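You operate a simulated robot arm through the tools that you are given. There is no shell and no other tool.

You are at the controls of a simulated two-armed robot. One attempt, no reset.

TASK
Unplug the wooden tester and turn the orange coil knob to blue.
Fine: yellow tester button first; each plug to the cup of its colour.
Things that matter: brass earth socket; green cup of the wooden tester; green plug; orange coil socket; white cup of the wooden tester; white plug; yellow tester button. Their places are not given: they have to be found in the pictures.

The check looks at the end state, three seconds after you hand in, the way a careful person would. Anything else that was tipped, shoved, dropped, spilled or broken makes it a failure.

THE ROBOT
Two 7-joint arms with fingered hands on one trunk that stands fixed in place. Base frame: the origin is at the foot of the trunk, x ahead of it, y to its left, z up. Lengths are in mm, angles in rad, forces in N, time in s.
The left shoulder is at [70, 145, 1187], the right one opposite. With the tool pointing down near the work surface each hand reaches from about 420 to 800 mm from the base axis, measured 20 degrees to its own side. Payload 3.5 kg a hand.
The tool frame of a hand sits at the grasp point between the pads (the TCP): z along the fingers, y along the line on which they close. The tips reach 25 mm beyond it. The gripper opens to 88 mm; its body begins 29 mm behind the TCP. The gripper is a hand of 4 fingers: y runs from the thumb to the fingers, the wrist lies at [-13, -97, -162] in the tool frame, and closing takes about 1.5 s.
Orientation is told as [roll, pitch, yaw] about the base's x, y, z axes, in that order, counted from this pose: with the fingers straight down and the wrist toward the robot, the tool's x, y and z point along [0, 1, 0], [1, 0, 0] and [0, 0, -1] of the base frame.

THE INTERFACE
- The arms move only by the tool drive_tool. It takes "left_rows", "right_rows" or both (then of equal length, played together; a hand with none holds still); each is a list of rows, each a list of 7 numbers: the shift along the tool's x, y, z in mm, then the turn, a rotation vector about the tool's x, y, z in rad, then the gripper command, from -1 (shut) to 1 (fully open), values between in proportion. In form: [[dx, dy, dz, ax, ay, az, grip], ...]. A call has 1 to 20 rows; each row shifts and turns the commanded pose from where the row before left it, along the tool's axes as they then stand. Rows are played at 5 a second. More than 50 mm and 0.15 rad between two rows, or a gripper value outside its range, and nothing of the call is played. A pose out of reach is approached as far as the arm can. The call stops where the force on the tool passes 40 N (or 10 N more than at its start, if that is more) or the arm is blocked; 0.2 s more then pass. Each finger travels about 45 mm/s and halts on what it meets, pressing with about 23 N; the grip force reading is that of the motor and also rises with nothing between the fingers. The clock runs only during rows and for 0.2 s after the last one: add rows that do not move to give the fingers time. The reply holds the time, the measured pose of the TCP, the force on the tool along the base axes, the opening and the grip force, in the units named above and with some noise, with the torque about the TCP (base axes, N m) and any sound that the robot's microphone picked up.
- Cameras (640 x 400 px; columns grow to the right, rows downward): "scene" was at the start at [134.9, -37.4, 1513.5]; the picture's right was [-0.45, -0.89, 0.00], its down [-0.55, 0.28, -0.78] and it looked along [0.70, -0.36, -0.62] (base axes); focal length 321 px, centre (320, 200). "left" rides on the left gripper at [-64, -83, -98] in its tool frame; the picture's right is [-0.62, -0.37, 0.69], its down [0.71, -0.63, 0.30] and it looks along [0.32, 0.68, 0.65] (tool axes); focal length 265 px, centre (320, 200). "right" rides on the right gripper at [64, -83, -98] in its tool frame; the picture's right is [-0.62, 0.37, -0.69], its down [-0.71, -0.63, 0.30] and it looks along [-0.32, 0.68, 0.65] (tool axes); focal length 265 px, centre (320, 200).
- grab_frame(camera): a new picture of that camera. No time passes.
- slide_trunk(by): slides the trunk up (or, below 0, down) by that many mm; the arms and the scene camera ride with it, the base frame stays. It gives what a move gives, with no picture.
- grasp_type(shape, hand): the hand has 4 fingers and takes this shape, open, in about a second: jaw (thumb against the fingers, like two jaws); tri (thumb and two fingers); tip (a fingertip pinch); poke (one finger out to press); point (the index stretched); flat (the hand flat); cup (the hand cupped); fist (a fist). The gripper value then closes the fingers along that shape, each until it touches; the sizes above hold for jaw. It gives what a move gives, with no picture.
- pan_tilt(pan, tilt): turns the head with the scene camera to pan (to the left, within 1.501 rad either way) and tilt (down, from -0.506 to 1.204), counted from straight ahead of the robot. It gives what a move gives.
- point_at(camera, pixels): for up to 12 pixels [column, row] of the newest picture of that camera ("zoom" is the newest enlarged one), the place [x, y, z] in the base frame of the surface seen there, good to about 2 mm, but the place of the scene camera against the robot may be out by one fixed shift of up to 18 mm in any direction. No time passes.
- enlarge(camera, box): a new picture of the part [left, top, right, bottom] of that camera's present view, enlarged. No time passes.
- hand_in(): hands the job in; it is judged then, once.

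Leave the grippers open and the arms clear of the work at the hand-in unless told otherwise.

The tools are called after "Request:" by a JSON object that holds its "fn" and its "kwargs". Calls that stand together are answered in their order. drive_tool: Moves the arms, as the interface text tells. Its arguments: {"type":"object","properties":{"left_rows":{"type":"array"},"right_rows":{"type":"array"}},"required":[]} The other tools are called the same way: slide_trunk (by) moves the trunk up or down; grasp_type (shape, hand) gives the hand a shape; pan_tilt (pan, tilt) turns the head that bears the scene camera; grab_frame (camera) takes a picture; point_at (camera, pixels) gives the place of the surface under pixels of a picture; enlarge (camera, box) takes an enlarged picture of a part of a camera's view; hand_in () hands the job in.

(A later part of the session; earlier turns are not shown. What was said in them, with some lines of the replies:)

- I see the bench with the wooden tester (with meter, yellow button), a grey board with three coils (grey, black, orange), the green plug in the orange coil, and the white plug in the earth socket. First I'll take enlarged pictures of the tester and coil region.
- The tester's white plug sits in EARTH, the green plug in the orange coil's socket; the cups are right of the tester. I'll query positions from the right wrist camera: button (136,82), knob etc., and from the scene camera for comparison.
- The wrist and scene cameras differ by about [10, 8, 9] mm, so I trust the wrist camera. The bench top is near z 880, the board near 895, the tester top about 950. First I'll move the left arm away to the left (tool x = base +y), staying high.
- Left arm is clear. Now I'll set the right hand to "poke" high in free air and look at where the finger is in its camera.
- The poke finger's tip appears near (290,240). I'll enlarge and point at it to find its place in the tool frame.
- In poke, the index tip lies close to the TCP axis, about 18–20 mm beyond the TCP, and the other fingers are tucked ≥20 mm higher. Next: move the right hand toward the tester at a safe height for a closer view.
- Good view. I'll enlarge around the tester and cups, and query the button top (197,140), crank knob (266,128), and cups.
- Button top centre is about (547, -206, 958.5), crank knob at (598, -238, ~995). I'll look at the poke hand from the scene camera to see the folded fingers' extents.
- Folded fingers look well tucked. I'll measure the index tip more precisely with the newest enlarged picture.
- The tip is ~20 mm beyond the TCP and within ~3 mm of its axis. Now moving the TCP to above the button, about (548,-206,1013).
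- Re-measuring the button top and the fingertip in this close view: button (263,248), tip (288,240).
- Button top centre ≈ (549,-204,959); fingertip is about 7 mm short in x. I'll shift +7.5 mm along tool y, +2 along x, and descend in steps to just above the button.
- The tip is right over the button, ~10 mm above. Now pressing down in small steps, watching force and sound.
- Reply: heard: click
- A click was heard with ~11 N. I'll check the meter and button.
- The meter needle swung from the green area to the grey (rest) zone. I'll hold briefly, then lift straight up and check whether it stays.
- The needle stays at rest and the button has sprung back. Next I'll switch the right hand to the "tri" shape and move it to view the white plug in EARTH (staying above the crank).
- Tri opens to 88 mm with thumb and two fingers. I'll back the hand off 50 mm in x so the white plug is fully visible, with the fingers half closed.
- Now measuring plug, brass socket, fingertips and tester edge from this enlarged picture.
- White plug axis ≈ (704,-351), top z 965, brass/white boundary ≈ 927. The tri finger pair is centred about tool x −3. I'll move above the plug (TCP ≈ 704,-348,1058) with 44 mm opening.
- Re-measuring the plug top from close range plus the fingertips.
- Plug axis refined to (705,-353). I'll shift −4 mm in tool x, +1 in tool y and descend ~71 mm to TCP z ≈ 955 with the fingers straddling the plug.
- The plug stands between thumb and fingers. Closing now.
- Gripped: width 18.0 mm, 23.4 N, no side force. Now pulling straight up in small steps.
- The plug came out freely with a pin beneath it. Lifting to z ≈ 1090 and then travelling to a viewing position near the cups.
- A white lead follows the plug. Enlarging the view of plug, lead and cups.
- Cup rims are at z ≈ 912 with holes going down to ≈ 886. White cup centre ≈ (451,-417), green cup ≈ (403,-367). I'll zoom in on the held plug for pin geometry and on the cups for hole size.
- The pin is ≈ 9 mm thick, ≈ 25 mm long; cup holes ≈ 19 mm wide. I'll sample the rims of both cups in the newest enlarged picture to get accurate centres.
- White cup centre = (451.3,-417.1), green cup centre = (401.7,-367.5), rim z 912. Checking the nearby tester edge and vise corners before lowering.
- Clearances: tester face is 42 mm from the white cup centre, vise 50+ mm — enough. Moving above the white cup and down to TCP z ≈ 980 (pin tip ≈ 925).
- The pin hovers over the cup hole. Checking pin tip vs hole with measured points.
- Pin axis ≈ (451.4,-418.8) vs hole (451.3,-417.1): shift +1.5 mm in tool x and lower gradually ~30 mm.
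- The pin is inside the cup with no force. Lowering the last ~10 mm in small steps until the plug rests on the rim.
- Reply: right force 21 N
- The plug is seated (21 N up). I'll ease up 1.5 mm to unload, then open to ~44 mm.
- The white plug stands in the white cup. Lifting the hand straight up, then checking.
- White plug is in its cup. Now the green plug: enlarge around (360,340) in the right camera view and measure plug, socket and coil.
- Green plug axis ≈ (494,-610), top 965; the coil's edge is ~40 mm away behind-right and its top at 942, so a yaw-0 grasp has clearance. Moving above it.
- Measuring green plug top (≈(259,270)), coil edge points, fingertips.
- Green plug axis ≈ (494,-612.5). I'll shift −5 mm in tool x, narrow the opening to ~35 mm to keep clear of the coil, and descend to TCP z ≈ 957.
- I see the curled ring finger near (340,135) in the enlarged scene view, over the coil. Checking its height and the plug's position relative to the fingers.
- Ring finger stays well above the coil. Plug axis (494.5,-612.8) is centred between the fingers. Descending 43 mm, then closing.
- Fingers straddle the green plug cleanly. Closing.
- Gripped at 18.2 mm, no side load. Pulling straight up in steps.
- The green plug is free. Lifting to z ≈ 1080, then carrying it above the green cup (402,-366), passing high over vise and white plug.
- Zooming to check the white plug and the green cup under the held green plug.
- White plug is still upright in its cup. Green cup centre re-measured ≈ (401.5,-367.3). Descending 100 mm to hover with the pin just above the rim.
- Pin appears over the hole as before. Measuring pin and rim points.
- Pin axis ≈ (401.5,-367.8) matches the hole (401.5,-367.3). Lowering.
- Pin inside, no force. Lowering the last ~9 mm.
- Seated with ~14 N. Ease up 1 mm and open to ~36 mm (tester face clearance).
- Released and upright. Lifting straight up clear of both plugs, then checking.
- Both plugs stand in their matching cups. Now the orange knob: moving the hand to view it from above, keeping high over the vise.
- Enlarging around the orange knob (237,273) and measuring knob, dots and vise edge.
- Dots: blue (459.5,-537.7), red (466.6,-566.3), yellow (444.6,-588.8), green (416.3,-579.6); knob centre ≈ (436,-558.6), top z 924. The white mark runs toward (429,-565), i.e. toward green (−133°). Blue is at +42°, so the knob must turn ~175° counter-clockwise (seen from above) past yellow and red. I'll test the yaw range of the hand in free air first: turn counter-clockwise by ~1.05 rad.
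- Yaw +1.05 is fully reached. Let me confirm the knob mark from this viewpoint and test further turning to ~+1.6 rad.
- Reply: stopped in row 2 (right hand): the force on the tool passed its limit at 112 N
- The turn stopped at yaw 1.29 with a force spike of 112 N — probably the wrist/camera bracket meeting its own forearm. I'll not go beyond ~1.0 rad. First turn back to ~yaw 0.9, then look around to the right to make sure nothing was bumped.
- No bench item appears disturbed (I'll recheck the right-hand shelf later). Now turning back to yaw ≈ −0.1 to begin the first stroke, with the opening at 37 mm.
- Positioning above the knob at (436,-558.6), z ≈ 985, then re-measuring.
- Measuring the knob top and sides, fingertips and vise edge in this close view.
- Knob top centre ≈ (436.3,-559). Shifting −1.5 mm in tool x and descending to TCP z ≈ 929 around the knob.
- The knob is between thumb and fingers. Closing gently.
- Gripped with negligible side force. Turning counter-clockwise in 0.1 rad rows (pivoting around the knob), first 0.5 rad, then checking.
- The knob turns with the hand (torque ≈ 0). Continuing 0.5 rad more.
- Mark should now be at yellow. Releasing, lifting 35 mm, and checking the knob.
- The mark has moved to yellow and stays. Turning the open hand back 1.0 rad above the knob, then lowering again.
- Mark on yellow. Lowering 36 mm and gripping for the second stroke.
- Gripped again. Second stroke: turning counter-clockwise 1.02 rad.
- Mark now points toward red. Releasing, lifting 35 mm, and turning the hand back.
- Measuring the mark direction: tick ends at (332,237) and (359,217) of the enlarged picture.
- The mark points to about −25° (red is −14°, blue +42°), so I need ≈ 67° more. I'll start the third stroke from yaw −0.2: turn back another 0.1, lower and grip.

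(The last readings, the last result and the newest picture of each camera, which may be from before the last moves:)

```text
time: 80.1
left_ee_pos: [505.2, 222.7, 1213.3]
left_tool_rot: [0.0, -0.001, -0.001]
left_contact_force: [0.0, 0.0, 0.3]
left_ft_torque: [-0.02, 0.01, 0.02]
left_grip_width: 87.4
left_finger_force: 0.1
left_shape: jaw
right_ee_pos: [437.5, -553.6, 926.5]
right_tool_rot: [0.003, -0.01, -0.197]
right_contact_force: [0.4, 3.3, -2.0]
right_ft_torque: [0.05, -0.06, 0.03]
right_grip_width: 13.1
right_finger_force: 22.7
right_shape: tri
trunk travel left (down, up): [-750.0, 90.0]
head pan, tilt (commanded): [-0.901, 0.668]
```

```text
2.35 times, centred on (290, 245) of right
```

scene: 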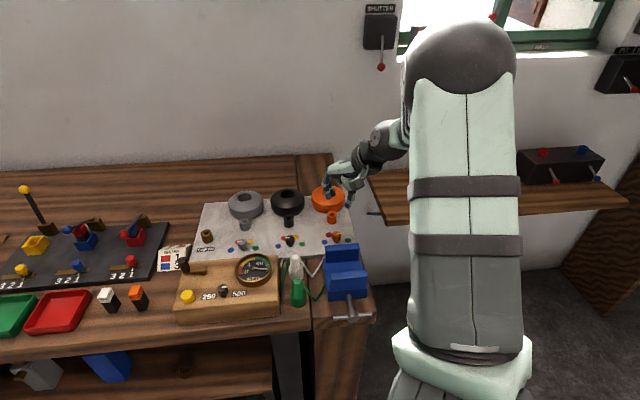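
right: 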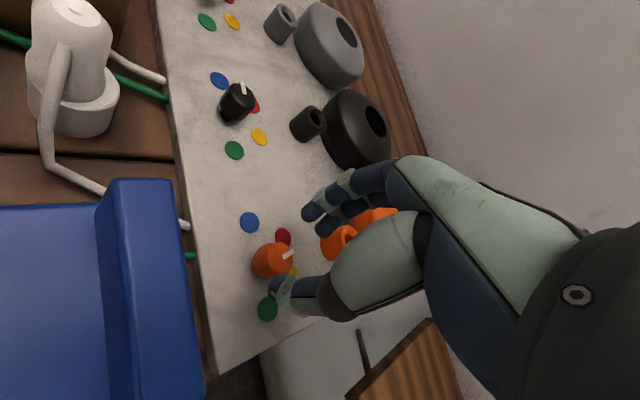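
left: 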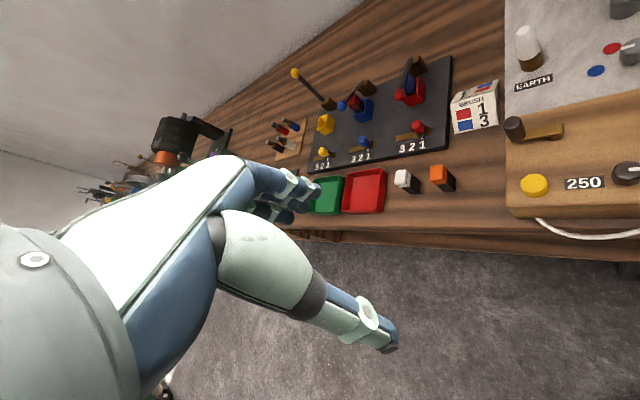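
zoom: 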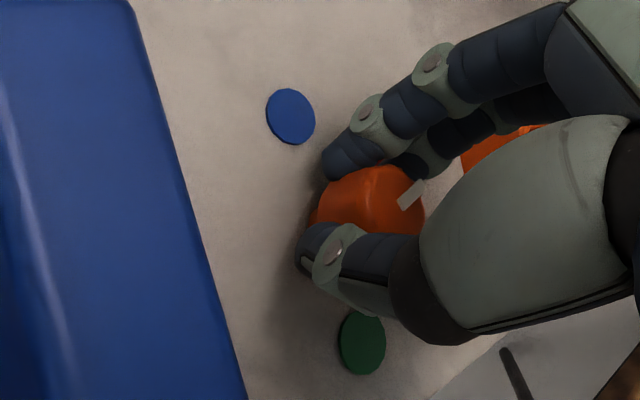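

Gripped. Third stroke: turning counter-clockwise 1.17 rad with pivot compensation.

Request:
{"fn": "drive_tool", "kwargs": {"right_rows": [[0, -0.42, 0, 0, 0, -0.1, -1], [0, -0.42, 0, 0, 0, -0.1, -1], [0, -0.42, 0, 0, 0, -0.1, -1], [0, -0.42, 0, 0, 0, -0.1, -1], [0, -0.42, 0, 0, 0, -0.1, -1], [0, -0.42, 0, 0, 0, -0.1, -1], [0, -0.42, 0, 0, 0, -0.1, -1], [0, -0.42, 0, 0, 0, -0.1, -1], [0, -0.42, 0, 0, 0, -0.1, -1], [0, -0.42, 0, 0, 0, -0.1, -1], [0, -0.42, 0, 0, 0, -0.1, -1], [0, -0.3, 0, 0, 0, -0.07, -1], [0, 0, 0, 0, 0, 0, -1]]}}

Request:
{"fn": "enlarge", "kwargs": {"camera": "right", "box": [200, 160, 380, 330]}}

Request:
{"fn": "enlarge", "kwargs": {"camera": "scene", "box": [300, 200, 380, 280]}}

```text
time: 82.9
left_ee_pos: [506.9, 221.5, 1214.6]
left_tool_rot: [0.0, 0.001, 0.0]
left_contact_force: [-1.0, -0.6, 0.1]
left_ft_torque: [0.03, 0.02, 0.04]
left_grip_width: 87.3
left_finger_force: 0.0
left_shape: jaw
right_ee_pos: [434.4, -557.7, 927.7]
right_tool_rot: [-0.008, -0.007, 0.973]
right_contact_force: [3.4, -2.0, -0.7]
right_ft_torque: [0.02, -0.08, -0.06]
right_grip_width: 12.8
right_finger_force: 23.2
right_shape: tri
trunk travel left (down, up): [-750.0, 90.0]
head pan, tilt (commanded): [-0.901, 0.668]
```

```text
2.35 times, centred on (290, 245) of right
```

zoom: 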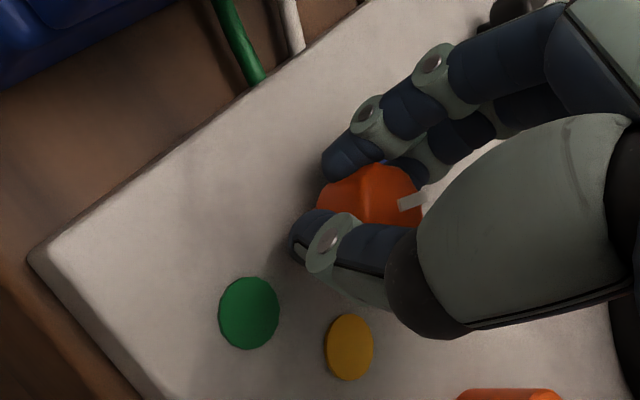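

```text
5.00 times, centred on (340, 240) of scene
```

zoom: 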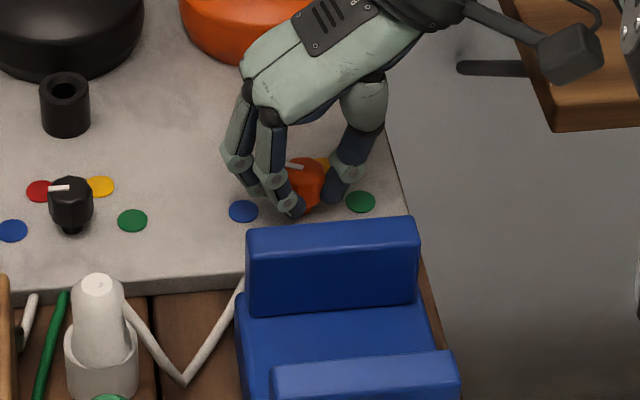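

The mark slipped a bit and is around +18°, short of blue (+42°). Releasing, lifting, and measuring.

Request:
{"fn": "drive_tool", "kwargs": {"right_rows": [[0, 0, 0, 0, 0, 0, -0.7], [0, 0, 0, 0, 0, 0, -0.4], [0, 0, 0, 0, 0, 0, -0.15], [0, 0, 0, 0, 0, 0, -0.15], [0, 0, -10, 0, 0, 0, -0.15], [0, 0, -12, 0, 0, 0, -0.15], [0, 0, -13, 0, 0, 0, -0.15], [0, 0, 0, 0, 0, 0, -0.15], [0, 0.5, 0, 0, 0, 0.14, -0.15], [0, 0.5, 0, 0, 0, 0.14, -0.15], [0, 0.5, 0, 0, 0, 0.14, -0.15], [0, 0.5, 0, 0, 0, 0.14, -0.15], [0, 0.4, 0, 0, 0, 0.11, -0.15], [0, 0, 0, 0, 0, 0, -0.15]]}}

Request:
{"fn": "grab_frame", "kwargs": {"camera": "right"}}

Request:
{"fn": "enlarge", "kwargs": {"camera": "right", "box": [200, 180, 360, 310]}}

Request:
{"fn": "enlarge", "kwargs": {"camera": "scene", "box": [300, 200, 380, 280]}}

```text
time: 85.9
left_ee_pos: [506.0, 221.5, 1214.6]
left_tool_rot: [0.0, 0.0, 0.001]
left_contact_force: [-0.2, -0.9, -0.3]
left_ft_torque: [0.0, 0.03, -0.01]
left_grip_width: 87.6
left_finger_force: 0.0
left_shape: jaw
right_ee_pos: [435.3, -555.4, 964.0]
right_tool_rot: [-0.003, -0.01, 0.3]
right_contact_force: [0.3, -0.8, -0.2]
right_ft_torque: [0.0, -0.03, 0.0]
right_grip_width: 36.9
right_finger_force: 0.1
right_shape: tri
trunk travel left (down, up): [-750.0, 90.0]
head pan, tilt (commanded): [-0.901, 0.668]
```

```text
taken
```

right: 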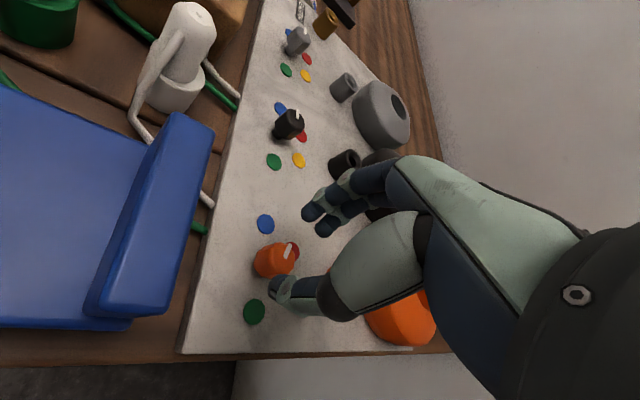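

```text
3.08 times, centred on (280, 245) of right
```

zoom: 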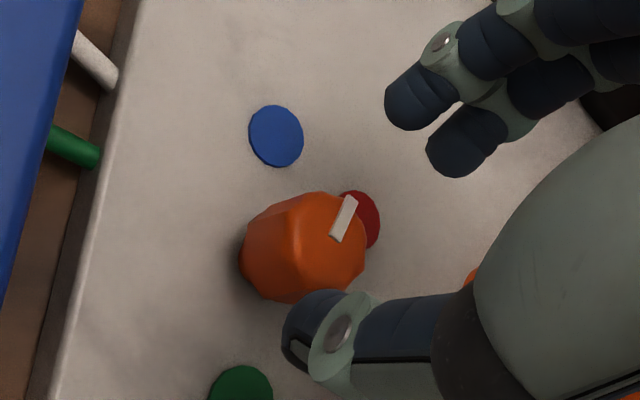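

```text
5.00 times, centred on (340, 240) of scene
```

zoom: 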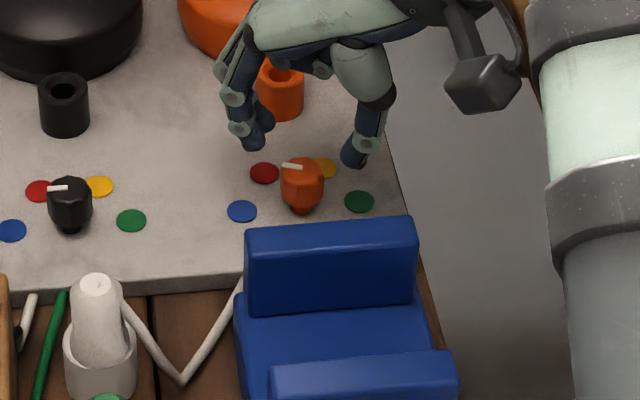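

Measuring the tick: ends at right-camera pixels ≈ (285,257) and (289.5,245).

Request:
{"fn": "point_at", "kwargs": {"camera": "right", "pixels": [[285, 256.5], [287, 251], [289.5, 245.5], [275, 262], [272, 248], [285, 270], [292, 260], [265, 224], [297, 246]]}}

```text
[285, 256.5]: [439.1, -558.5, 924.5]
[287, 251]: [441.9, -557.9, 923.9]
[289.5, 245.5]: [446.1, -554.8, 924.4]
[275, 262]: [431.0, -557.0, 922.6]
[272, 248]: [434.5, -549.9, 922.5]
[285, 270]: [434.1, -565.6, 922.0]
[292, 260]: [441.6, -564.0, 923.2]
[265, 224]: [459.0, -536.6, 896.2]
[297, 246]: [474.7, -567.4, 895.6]
```

The mark is at ≈ 25°; blue needs ≈ 43°. Lowering at yaw 0.3 for a final partial stroke and gripping.

Request:
{"fn": "drive_tool", "kwargs": {"right_rows": [[-0.5, 0, 12, 0, 0, 0, -0.15], [0, 0, 12, 0, 0, 0, -0.15], [0, 0, 11, 0, 0, 0, -0.15], [0, 0, 0, 0, 0, 0, -0.15], [0, 0, 0, 0, 0, 0, -0.4], [0, 0, 0, 0, 0, 0, -0.7], [0, 0, 0, 0, 0, 0, -1], [0, 0, 0, 0, 0, 0, -1], [0, 0, 0, 0, 0, 0, -1], [0, 0, 0, 0, 0, 0, -1]]}}

Request:
{"fn": "enlarge", "kwargs": {"camera": "right", "box": [200, 160, 380, 330]}}

Request:
{"fn": "enlarge", "kwargs": {"camera": "scene", "box": [310, 210, 370, 260]}}

```text
time: 88.1
left_ee_pos: [506.9, 222.8, 1214.2]
left_tool_rot: [-0.001, 0.0, 0.0]
left_contact_force: [-0.1, -0.6, 0.6]
left_ft_torque: [0.03, -0.02, 0.03]
left_grip_width: 87.9
left_finger_force: 0.1
left_shape: jaw
right_ee_pos: [434.9, -555.3, 926.3]
right_tool_rot: [-0.002, -0.01, 0.3]
right_contact_force: [-0.4, 3.2, -1.9]
right_ft_torque: [0.05, -0.05, 0.01]
right_grip_width: 12.4
right_finger_force: 22.6
right_shape: tri
trunk travel left (down, up): [-750.0, 90.0]
head pan, tilt (commanded): [-0.901, 0.668]
```

```text
2.35 times, centred on (290, 245) of right
```

zoom: 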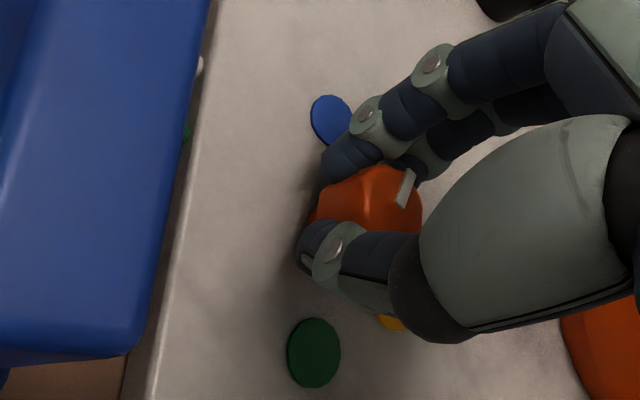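

```text
8.00 times, centred on (340, 235) of scene
```

zoom: 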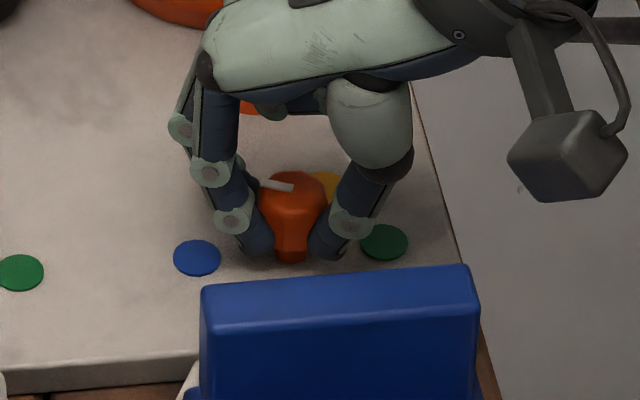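

Gripped. Turning 0.4 rad counter-clockwise and checking against the target (tick horizontal toward blue in the scene view).

Request:
{"fn": "drive_tool", "kwargs": {"right_rows": [[0, -0.35, 0, 0, 0, -0.1, -1], [0, -0.35, 0, 0, 0, -0.1, -1], [0, -0.35, 0, 0, 0, -0.1, -1], [0, -0.35, 0, 0, 0, -0.1, -1], [0, 0, 0, 0, 0, 0, -1]]}}

Request:
{"fn": "enlarge", "kwargs": {"camera": "scene", "box": [310, 210, 370, 260]}}

Request:
{"fn": "enlarge", "kwargs": {"camera": "right", "box": [200, 160, 380, 330]}}

```text
time: 89.3
left_ee_pos: [506.0, 222.1, 1215.3]
left_tool_rot: [0.001, 0.0, -0.001]
left_contact_force: [0.8, -0.2, 0.2]
left_ft_torque: [-0.02, -0.01, -0.01]
left_grip_width: 87.7
left_finger_force: 0.0
left_shape: jaw
right_ee_pos: [434.1, -557.2, 927.5]
right_tool_rot: [-0.006, -0.008, 0.701]
right_contact_force: [2.1, 0.3, -2.7]
right_ft_torque: [-0.01, -0.07, 0.0]
right_grip_width: 12.5
right_finger_force: 23.2
right_shape: tri
trunk travel left (down, up): [-750.0, 90.0]
head pan, tilt (commanded): [-0.901, 0.668]
```

```text
8.00 times, centred on (340, 235) of scene
```

zoom: 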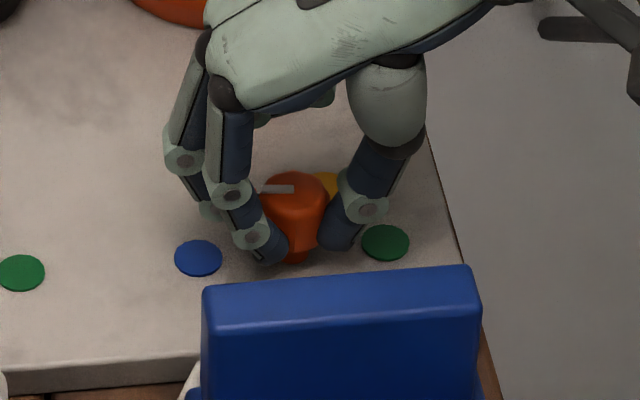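

```text
2.35 times, centred on (290, 245) of right
```

zoom: 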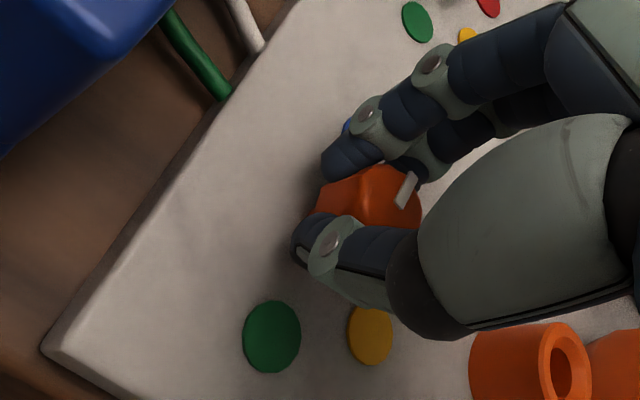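

The tick is now horizontal in the scene view, pointing at the blue dot. Releasing, lifting, and measuring.

Request:
{"fn": "drive_tool", "kwargs": {"right_rows": [[0, 0, 0, 0, 0, 0, -0.7], [0, 0, 0, 0, 0, 0, -0.4], [0, 0, 0, 0, 0, 0, -0.15], [0, 0, 0, 0, 0, 0, -0.15], [0, 0, -10, 0, 0, 0, -0.15], [0, 0, -12, 0, 0, 0, -0.15], [0, 0, -13, 0, 0, 0, -0.15], [0, 0, -20, 0, 0, 0, -0.15], [0, 0, 0, 0, 0, 0, -0.15]]}}

Request:
{"fn": "grab_frame", "kwargs": {"camera": "right"}}

Request:
{"fn": "enlarge", "kwargs": {"camera": "scene", "box": [310, 210, 370, 260]}}

Request:
{"fn": "enlarge", "kwargs": {"camera": "right", "box": [200, 220, 310, 330]}}

```text
time: 91.3
left_ee_pos: [505.8, 224.0, 1215.0]
left_tool_rot: [0.0, -0.001, -0.001]
left_contact_force: [1.0, 0.0, -0.1]
left_ft_torque: [0.0, -0.02, 0.02]
left_grip_width: 87.5
left_finger_force: 0.2
left_shape: jaw
right_ee_pos: [434.2, -556.9, 983.6]
right_tool_rot: [-0.006, -0.007, 0.701]
right_contact_force: [0.1, -0.6, 0.8]
right_ft_torque: [-0.01, 0.03, -0.04]
right_grip_width: 36.9
right_finger_force: 0.0
right_shape: tri
trunk travel left (down, up): [-750.0, 90.0]
head pan, tilt (commanded): [-0.901, 0.668]
```

```text
taken
```

right: 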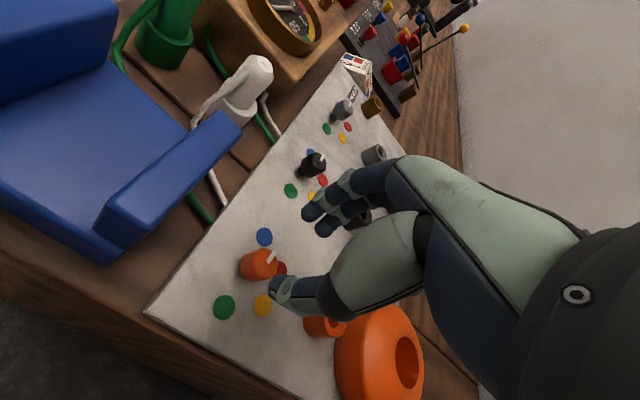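

```text
8.00 times, centred on (340, 235) of scene
```

zoom: 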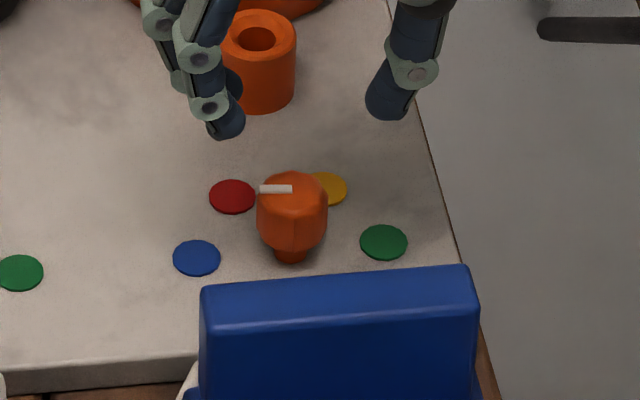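

```text
3.64 times, centred on (255, 275) of right
```

zoom: 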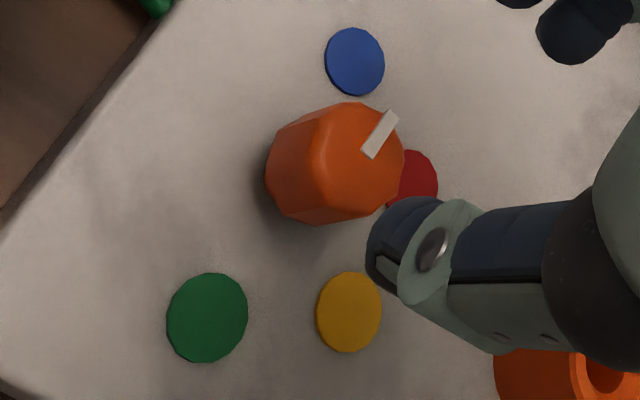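

Measuring tick ends (367,154), (393,117) in this enlarged picture, plus knob top edges and dots.

Request:
{"fn": "point_at", "kwargs": {"camera": "zoom", "pixels": [[368, 152], [380, 134], [392, 117], [350, 110], [325, 135], [335, 195], [395, 175], [365, 155], [355, 62], [206, 318], [348, 312]]}}

```text
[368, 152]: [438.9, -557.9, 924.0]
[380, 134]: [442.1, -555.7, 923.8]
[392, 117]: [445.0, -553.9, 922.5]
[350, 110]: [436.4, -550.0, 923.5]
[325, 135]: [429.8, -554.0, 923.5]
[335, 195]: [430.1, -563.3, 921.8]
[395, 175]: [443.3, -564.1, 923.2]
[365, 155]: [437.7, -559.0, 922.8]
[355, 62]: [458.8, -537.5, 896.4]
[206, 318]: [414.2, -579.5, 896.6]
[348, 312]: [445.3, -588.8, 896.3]
```

Wrist view suggests the tick is at ~32°, scene ~38°, with blue at ~42.5°. I'll take a tighter enlargement to measure more accurately.

Request:
{"fn": "enlarge", "kwargs": {"camera": "right", "box": [240, 235, 290, 285]}}

Request:
{"fn": "enlarge", "kwargs": {"camera": "scene", "box": [320, 222, 360, 248]}}

```text
8.00 times, centred on (265, 260) of right
```

zoom: 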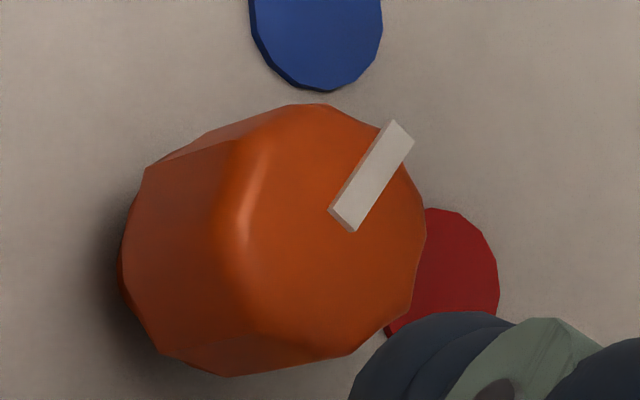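

```text
15.38 times, centred on (340, 235) of scene
```

zoom: 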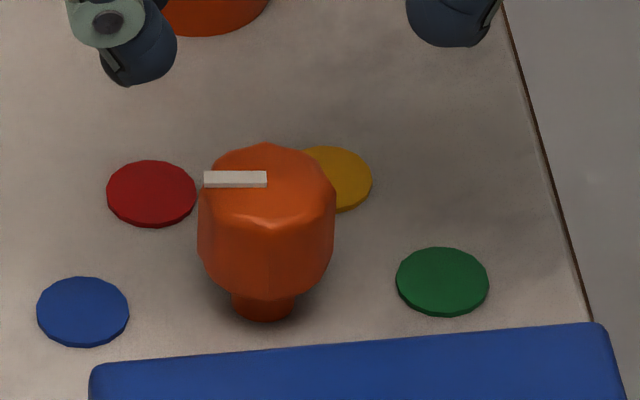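

Line blue–green in the scene zoom tilts ~5° while the tick is horizontal: the knob needs ≈ 6–7° more counter-clockwise. I'll turn the hand back 0.3 rad, lower to z ≈ 930, and re-grip.

Request:
{"fn": "drive_tool", "kwargs": {"right_rows": [[0, 0.35, 0, 0, 0, 0.1, -0.15], [0, 0.35, 0, 0, 0, 0.1, -0.15], [0, 0.35, 0, 0, 0, 0.1, -0.15], [0, 0, 15, 0, 0, 0, -0.15], [0, 0, 15, 0, 0, 0, -0.15], [0, 0, 12, 0, 0, 0, -0.15], [0, 0, 12, 0, 0, 0, -0.15], [0, 0, 0, 0, 0, 0, -0.15], [0, 0, 0, 0, 0, 0, -0.4], [0, 0, 0, 0, 0, 0, -0.7], [0, 0, 0, 0, 0, 0, -1], [0, 0, 0, 0, 0, 0, -1], [0, 0, 0, 0, 0, 0, -1], [0, 0, 0, 0, 0, 0, -1]]}}

Request:
{"fn": "enlarge", "kwargs": {"camera": "scene", "box": [320, 222, 360, 248]}}

Request:
{"fn": "enlarge", "kwargs": {"camera": "right", "box": [200, 160, 380, 330]}}

```text
time: 94.3
left_ee_pos: [506.3, 223.7, 1213.7]
left_tool_rot: [0.002, -0.001, 0.001]
left_contact_force: [0.5, -0.2, -0.5]
left_ft_torque: [0.0, 0.02, -0.01]
left_grip_width: 87.6
left_finger_force: 0.1
left_shape: jaw
right_ee_pos: [433.9, -555.9, 928.0]
right_tool_rot: [-0.002, -0.012, 0.401]
right_contact_force: [-1.1, 5.4, -3.6]
right_ft_torque: [0.1, 0.0, 0.02]
right_grip_width: 12.2
right_finger_force: 23.0
right_shape: tri
trunk travel left (down, up): [-750.0, 90.0]
head pan, tilt (commanded): [-0.901, 0.668]
```

```text
15.38 times, centred on (340, 235) of scene
```

zoom: 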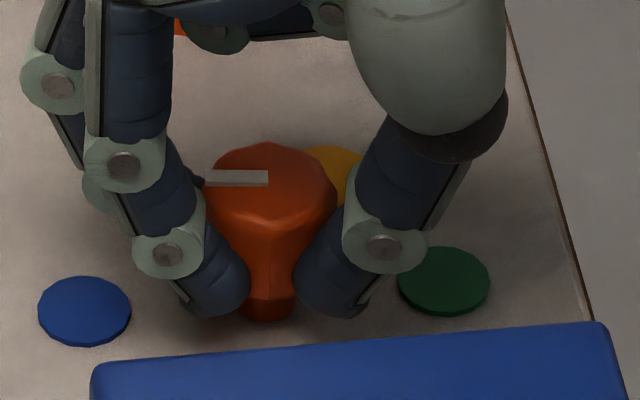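

```text
2.35 times, centred on (290, 245) of right
```

zoom: 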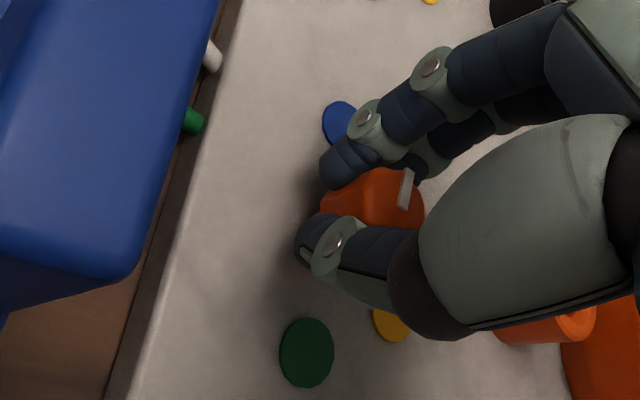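

Gripped. Rotating 0.2 rad and checking before release.

Request:
{"fn": "drive_tool", "kwargs": {"right_rows": [[0, -0.35, 0, 0, 0, -0.1, -1], [0, -0.35, 0, 0, 0, -0.1, -1], [0, 0, 0, 0, 0, 0, -1]]}}

Request:
{"fn": "enlarge", "kwargs": {"camera": "scene", "box": [320, 222, 360, 248]}}

```text
time: 95.1
left_ee_pos: [506.9, 223.8, 1213.9]
left_tool_rot: [0.001, 0.001, 0.0]
left_contact_force: [-0.5, 0.9, -0.7]
left_ft_torque: [0.02, 0.02, 0.0]
left_grip_width: 87.5
left_finger_force: 0.1
left_shape: jaw
right_ee_pos: [435.8, -555.5, 929.6]
right_tool_rot: [-0.004, -0.009, 0.601]
right_contact_force: [-2.3, 5.6, -8.4]
right_ft_torque: [0.1, 0.02, -0.01]
right_grip_width: 11.6
right_finger_force: 23.6
right_shape: tri
trunk travel left (down, up): [-750.0, 90.0]
head pan, tilt (commanded): [-0.901, 0.668]
```

```text
15.38 times, centred on (340, 235) of scene
```

zoom: 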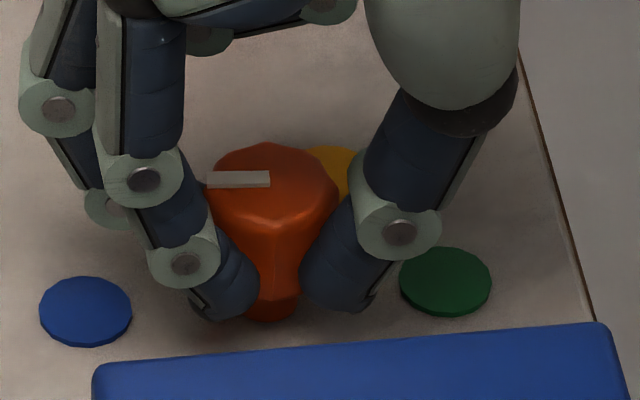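

The tick hardly moved (~2°), so initial slack/slip. Continuing 0.2 rad.

Request:
{"fn": "drive_tool", "kwargs": {"right_rows": [[0, -0.35, 0, 0, 0, -0.1, -1], [0, -0.35, 0, 0, 0, -0.1, -1], [0, 0, 0, 0, 0, 0, -1]]}}

Request:
{"fn": "enlarge", "kwargs": {"camera": "scene", "box": [320, 222, 360, 248]}}

Request:
{"fn": "enlarge", "kwargs": {"camera": "right", "box": [200, 160, 380, 330]}}

```text
time: 95.9
left_ee_pos: [507.1, 221.4, 1213.9]
left_tool_rot: [0.0, 0.0, -0.001]
left_contact_force: [0.4, 0.2, 0.1]
left_ft_torque: [-0.03, -0.04, -0.01]
left_grip_width: 87.7
left_finger_force: 0.1
left_shape: jaw
right_ee_pos: [434.8, -556.1, 926.7]
right_tool_rot: [-0.007, -0.008, 0.801]
right_contact_force: [-1.7, 4.4, -7.2]
right_ft_torque: [0.09, -0.02, -0.02]
right_grip_width: 11.6
right_finger_force: 22.9
right_shape: tri
trunk travel left (down, up): [-750.0, 90.0]
head pan, tilt (commanded): [-0.901, 0.668]
```

```text
15.38 times, centred on (340, 235) of scene
```

zoom: 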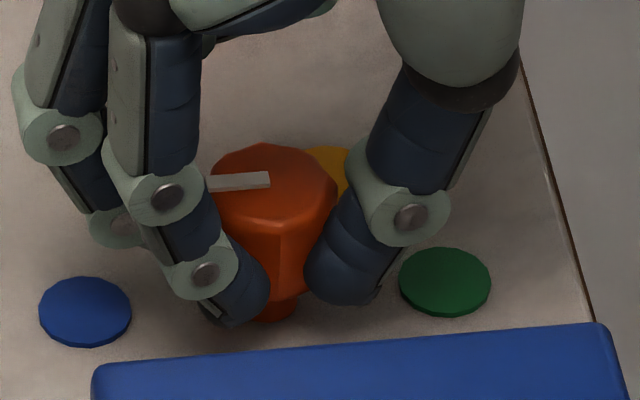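

```text
2.35 times, centred on (290, 245) of right
```

zoom: 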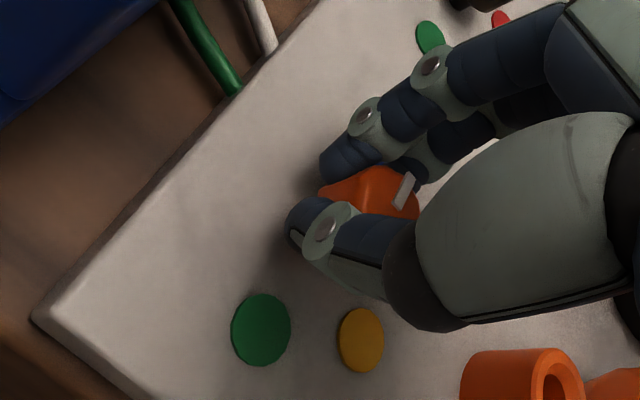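

The tick now tilts ~3° toward blue (target ~5°). A little more: 0.1 rad.

Request:
{"fn": "drive_tool", "kwargs": {"right_rows": [[0, -0.35, 0, 0, 0, -0.1, -1], [0, 0, 0, 0, 0, 0, -1]]}}

Request:
{"fn": "enlarge", "kwargs": {"camera": "scene", "box": [320, 222, 360, 248]}}

```text
time: 96.5
left_ee_pos: [507.2, 221.7, 1213.6]
left_tool_rot: [0.0, 0.0, -0.001]
left_contact_force: [0.2, 0.6, 0.6]
left_ft_torque: [-0.02, -0.01, 0.04]
left_grip_width: 87.6
left_finger_force: 0.1
left_shape: jaw
right_ee_pos: [435.0, -556.8, 928.1]
right_tool_rot: [-0.007, -0.008, 0.901]
right_contact_force: [1.9, 3.6, -5.1]
right_ft_torque: [0.06, -0.06, -0.08]
right_grip_width: 11.4
right_finger_force: 23.2
right_shape: tri
trunk travel left (down, up): [-750.0, 90.0]
head pan, tilt (commanded): [-0.901, 0.668]
```

```text
15.38 times, centred on (340, 235) of scene
```

zoom: 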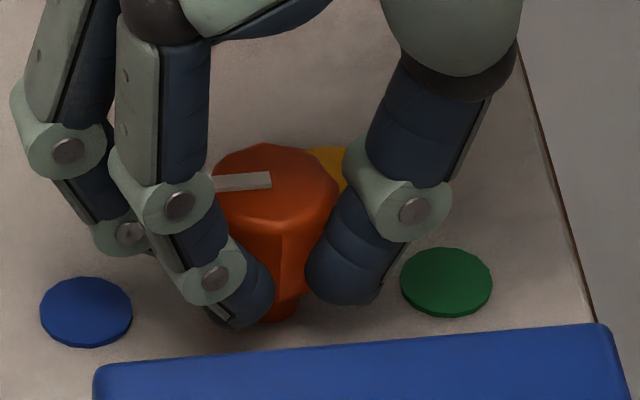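

The tick now tilts ~5°, parallel to the knob–blue line. Releasing straight, lifting 60 mm and measuring again.

Request:
{"fn": "drive_tool", "kwargs": {"right_rows": [[0, 0, 0, 0, 0, 0, -0.7], [0, 0, 0, 0, 0, 0, -0.4], [0, 0, 0, 0, 0, 0, -0.15], [0, 0, 0, 0, 0, 0, -0.15], [0, 0, -10, 0, 0, 0, -0.15], [0, 0, -12, 0, 0, 0, -0.15], [0, 0, -13, 0, 0, 0, -0.15], [0, 0, -20, 0, 0, 0, -0.15], [0, 0, 0, 0, 0, 0, -0.15]]}}

Request:
{"fn": "grab_frame", "kwargs": {"camera": "right"}}

Request:
{"fn": "enlarge", "kwargs": {"camera": "right", "box": [220, 230, 300, 300]}}

Request:
{"fn": "enlarge", "kwargs": {"camera": "scene", "box": [320, 222, 360, 248]}}

```text
time: 98.5
left_ee_pos: [505.5, 222.7, 1213.9]
left_tool_rot: [-0.002, 0.0, 0.0]
left_contact_force: [0.5, 0.7, -1.2]
left_ft_torque: [-0.01, 0.03, -0.05]
left_grip_width: 87.7
left_finger_force: 0.1
left_shape: jaw
right_ee_pos: [432.9, -556.7, 983.9]
right_tool_rot: [-0.007, -0.009, 0.901]
right_contact_force: [-0.7, 0.3, 0.9]
right_ft_torque: [0.0, -0.01, 0.03]
right_grip_width: 37.1
right_finger_force: 0.0
right_shape: tri
trunk travel left (down, up): [-750.0, 90.0]
head pan, tilt (commanded): [-0.901, 0.668]
```

```text
taken
```

right: 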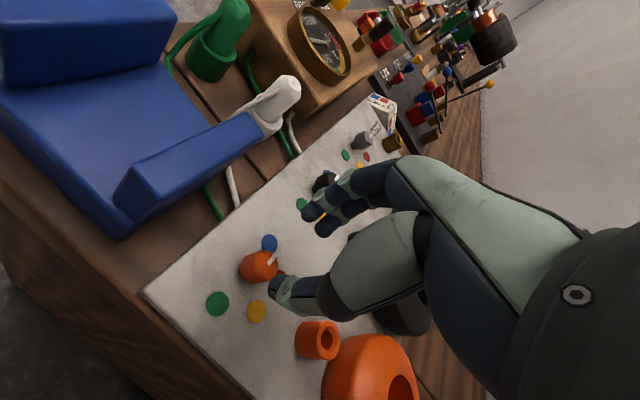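

```text
5.71 times, centred on (260, 265) of right
```

zoom: 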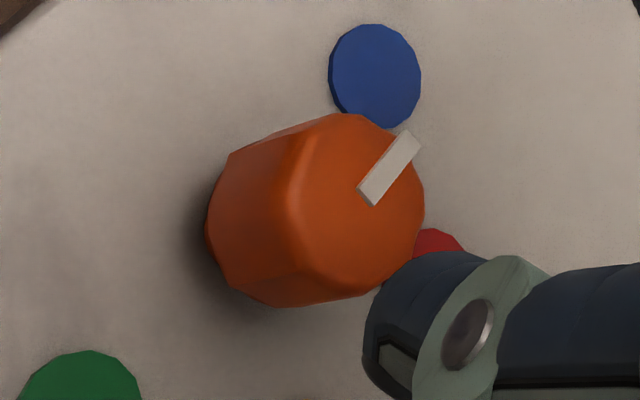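

```text
15.38 times, centred on (340, 235) of scene
```

zoom: 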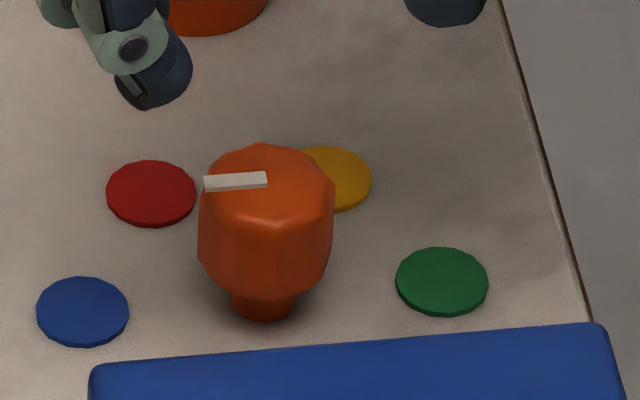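

The tick (slope ≈ 4.3°) is now parallel with the knob→blue line (≈ 4.8°): knob is at blue. Now retreating: lift straight up 150 mm, then unwind yaw and open the hand.

Request:
{"fn": "drive_tool", "kwargs": {"right_rows": [[0, 0, -20, 0, 0, 0, -0.15], [0, 0, -30, 0, 0, 0, -0.15], [0, 0, -30, 0, 0, 0, 0.2], [0, 0, -35, 0, 0, 0, 0.6], [0, 0, -35, 0, 0, 0, 1], [0, 0, 0, 0, 0, 0.14, 1], [0, 0, 0, 0, 0, 0.14, 1], [0, 0, 0, 0, 0, 0.14, 1], [0, 0, 0, 0, 0, 0.14, 1], [0, 0, 0, 0, 0, 0.14, 1], [0, 0, 0, 0, 0, 0.14, 1], [0, 0, 0, 0, 0, 0.06, 1], [0, 0, 0, 0, 0, 0, 1]]}}

Request:
{"fn": "grab_frame", "kwargs": {"camera": "right"}}

Request:
{"fn": "grab_frame", "kwargs": {"camera": "scene"}}

```text
time: 101.3
left_ee_pos: [505.4, 221.1, 1214.3]
left_tool_rot: [-0.001, 0.001, 0.0]
left_contact_force: [-0.1, 0.4, 0.0]
left_ft_torque: [0.02, 0.02, 0.01]
left_grip_width: 87.7
left_finger_force: 0.1
left_shape: jaw
right_ee_pos: [431.1, -557.9, 1133.4]
right_tool_rot: [0.002, -0.01, -0.002]
right_contact_force: [0.5, 0.6, 0.1]
right_ft_torque: [0.01, 0.01, -0.03]
right_grip_width: 87.7
right_finger_force: 0.1
right_shape: tri
trunk travel left (down, up): [-750.0, 90.0]
head pan, tilt (commanded): [-0.901, 0.668]
```

```text
taken
```

right: 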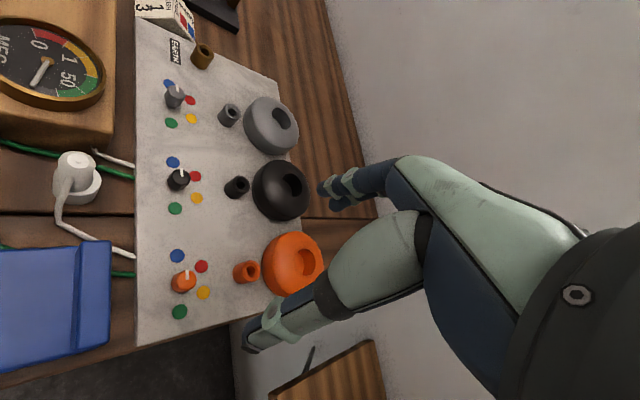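

```text
taken
```

scene: 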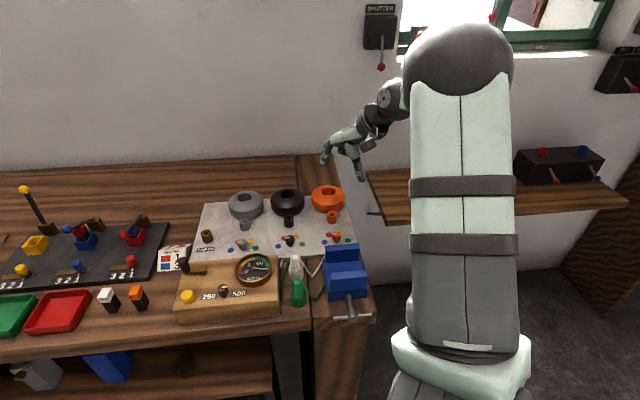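

Retreating further to near the starting pose (350,-437,1250), back in jaw shape, then a final inspection.

Request:
{"fn": "drive_tool", "kwargs": {"right_rows": [[15, -10, -20, 0, 0, 0, 1], [21, -14, -20, 0, 0, 0, 1], [21, -14, -20, 0, 0, 0, 1], [21, -14, -20, 0, 0, 0, 1], [21, -14, -20, 0, 0, 0, 1], [21, -14, -17, 0, 0, 0, 1], [0, 0, 0, 0, 0, 0, 1]]}}

Request:
{"fn": "grasp_type", "kwargs": {"shape": "jaw", "hand": "right"}}

Request:
{"fn": "pan_tilt", "kwargs": {"pan": -0.469, "tilt": 0.668}}

Request:
{"fn": "grab_frame", "kwargs": {"camera": "scene"}}

Request:
{"fn": "grab_frame", "kwargs": {"camera": "right"}}

Request:
{"fn": "enlarge", "kwargs": {"camera": "scene", "box": [270, 170, 500, 330]}}

```text
time: 102.9
left_ee_pos: [505.4, 222.0, 1215.5]
left_tool_rot: [-0.001, -0.001, 0.0]
left_contact_force: [0.1, 0.0, -0.5]
left_ft_torque: [0.01, -0.02, 0.01]
left_grip_width: 87.4
left_finger_force: 0.1
left_shape: jaw
right_ee_pos: [349.8, -437.4, 1250.0]
right_tool_rot: [0.005, -0.01, 0.0]
right_contact_force: [-0.4, 0.4, 0.6]
right_ft_torque: [0.04, 0.03, 0.01]
right_grip_width: 87.8
right_finger_force: 0.1
right_shape: tri
trunk travel left (down, up): [-750.0, 90.0]
head pan, tilt (commanded): [-0.901, 0.668]
```

```text
time: 103.8
left_ee_pos: [505.7, 223.0, 1214.0]
left_tool_rot: [0.002, 0.0, 0.002]
left_contact_force: [-0.1, -0.2, 0.7]
left_ft_torque: [-0.01, 0.02, 0.0]
left_grip_width: 87.6
left_finger_force: 0.0
left_shape: jaw
right_ee_pos: [349.9, -435.3, 1251.3]
right_tool_rot: [0.002, -0.009, 0.001]
right_contact_force: [-0.7, 0.3, 0.5]
right_ft_torque: [0.04, -0.03, -0.02]
right_grip_width: 87.7
right_finger_force: 0.0
right_shape: jaw
trunk travel left (down, up): [-750.0, 90.0]
head pan, tilt (commanded): [-0.901, 0.668]
```

```text
time: 104.7
left_ee_pos: [504.3, 222.6, 1214.9]
left_tool_rot: [0.0, 0.0, 0.0]
left_contact_force: [0.1, -0.2, 0.5]
left_ft_torque: [0.0, 0.02, 0.01]
left_grip_width: 87.7
left_finger_force: 0.1
left_shape: jaw
right_ee_pos: [348.7, -435.8, 1251.0]
right_tool_rot: [0.0, -0.011, 0.002]
right_contact_force: [0.1, 0.4, -0.2]
right_ft_torque: [-0.04, 0.01, 0.02]
right_grip_width: 88.0
right_finger_force: 0.0
right_shape: jaw
trunk travel left (down, up): [-750.0, 90.0]
head pan, tilt (commanded): [-0.469, 0.668]
```

```text
taken
```

scene: 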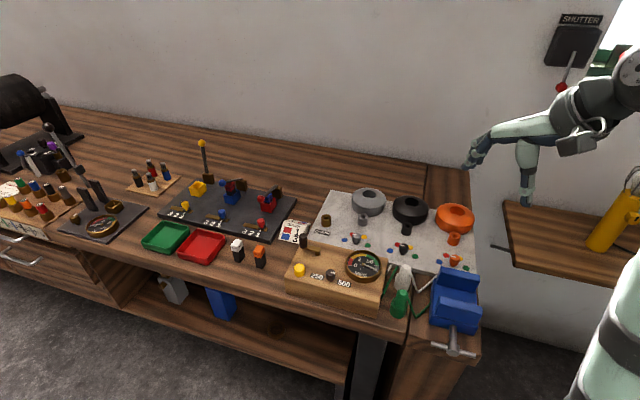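

```text
taken
```

right: 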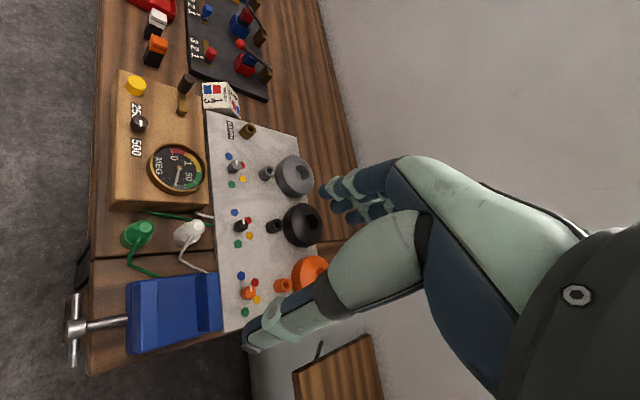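

```text
2.50 times, centred on (385, 250) of scene
```

zoom: 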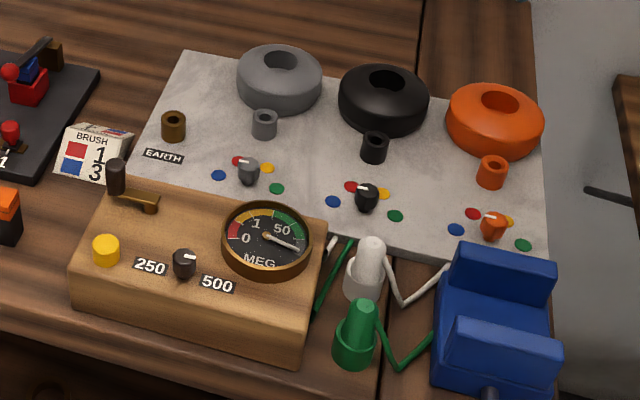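

Everything else looks as at the start (trays, blocks, other knobs, yellow item on the right shelf). Final close look at the orange knob and the plugs.

Request:
{"fn": "enlarge", "kwargs": {"camera": "scene", "box": [430, 235, 480, 280]}}

Request:
{"fn": "enlarge", "kwargs": {"camera": "right", "box": [220, 255, 300, 325]}}

Request:
{"fn": "enlarge", "kwargs": {"camera": "right", "box": [100, 190, 230, 290]}}

Request:
{"fn": "enlarge", "kwargs": {"camera": "scene", "box": [440, 120, 640, 300]}}

```text
8.89 times, centred on (455, 258) of scene
```

zoom: 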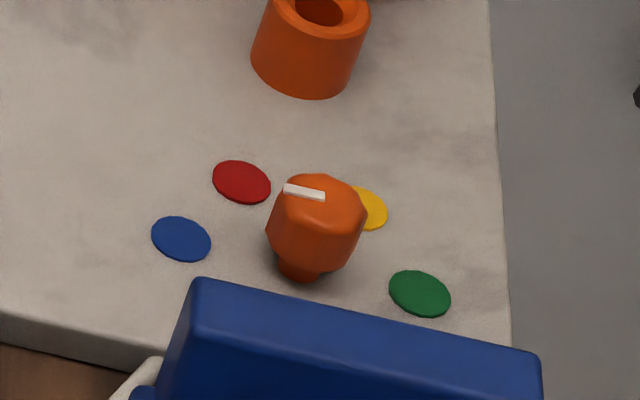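

```text
5.71 times, centred on (260, 290) of right
```

zoom: 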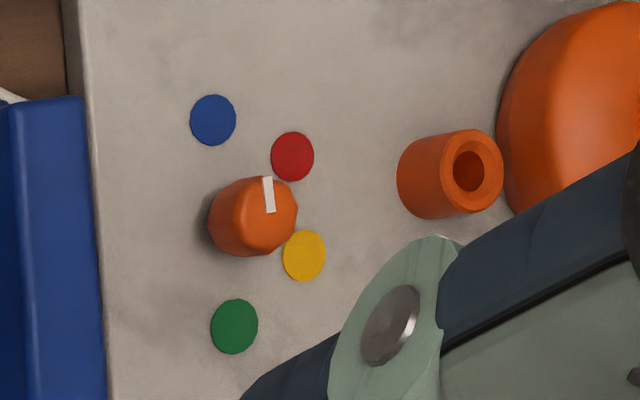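

```text
4.00 times, centred on (165, 240) of right
```

zoom: 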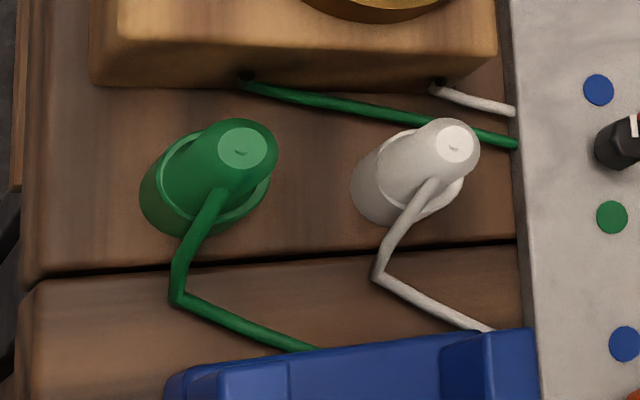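

```text
2.22 times, centred on (540, 210) of scene
```

zoom: 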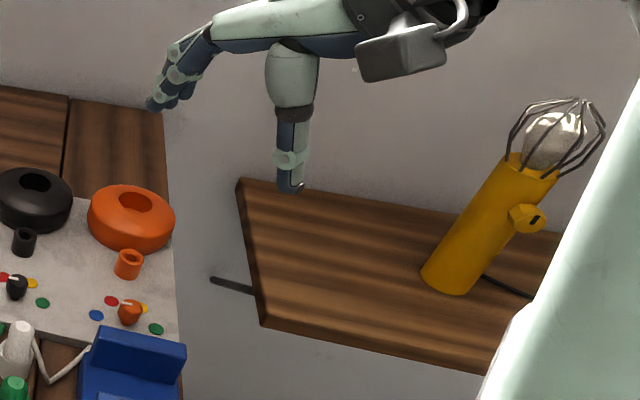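

Tick is parallel to the knob–blue line in both views. One last check of plug seating heights (expected tops ≈ 950 if resting on the rims at 912).

Request:
{"fn": "point_at", "kwargs": {"camera": "right", "pixels": [[145, 227], [198, 226], [148, 224], [200, 223], [128, 240], [182, 238]]}}

```text
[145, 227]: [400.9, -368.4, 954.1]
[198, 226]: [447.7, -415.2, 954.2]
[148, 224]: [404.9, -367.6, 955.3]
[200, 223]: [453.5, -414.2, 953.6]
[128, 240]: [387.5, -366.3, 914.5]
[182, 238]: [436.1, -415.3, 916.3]
```

Both plug tops read 954 mm, so the plugs sit at the same height in their cups. The needle is at rest, the orange knob points to blue, both hands are open and the arms are clear. Handing in.

Request:
{"fn": "hand_in", "kwargs": {}}

```text
The job is handed in.
```

The wooden tester is unplugged, the orange coil knob points to blue, and I handed the job in. The result of the check has not come back to me.

- **Yellow button:** I pressed it first. It clicked, and the meter needle dropped to the grey rest zone and stayed there.
- **Plugs:** The white plug is out of the brass earth socket and in the white cup. The green plug is out of the orange coil socket and in the green cup. Both stand upright at the same height.
- **Knob:** It started on green and took several short turns, because the fingers slipped a little on the knob. Its white mark now lines up with the blue dot to within a few degrees in both camera views.
- **Force spike:** While I was testing how far the right wrist could turn in free air, the move stopped at 112 N. I think the wrist or camera bracket met its own forearm. In the pictures afterwards the bench and the yellow lamp on the right-hand shelf looked unmoved.

Both hands are open. The right arm is back near its start pose and the left arm is off to the left, both clear of the work.
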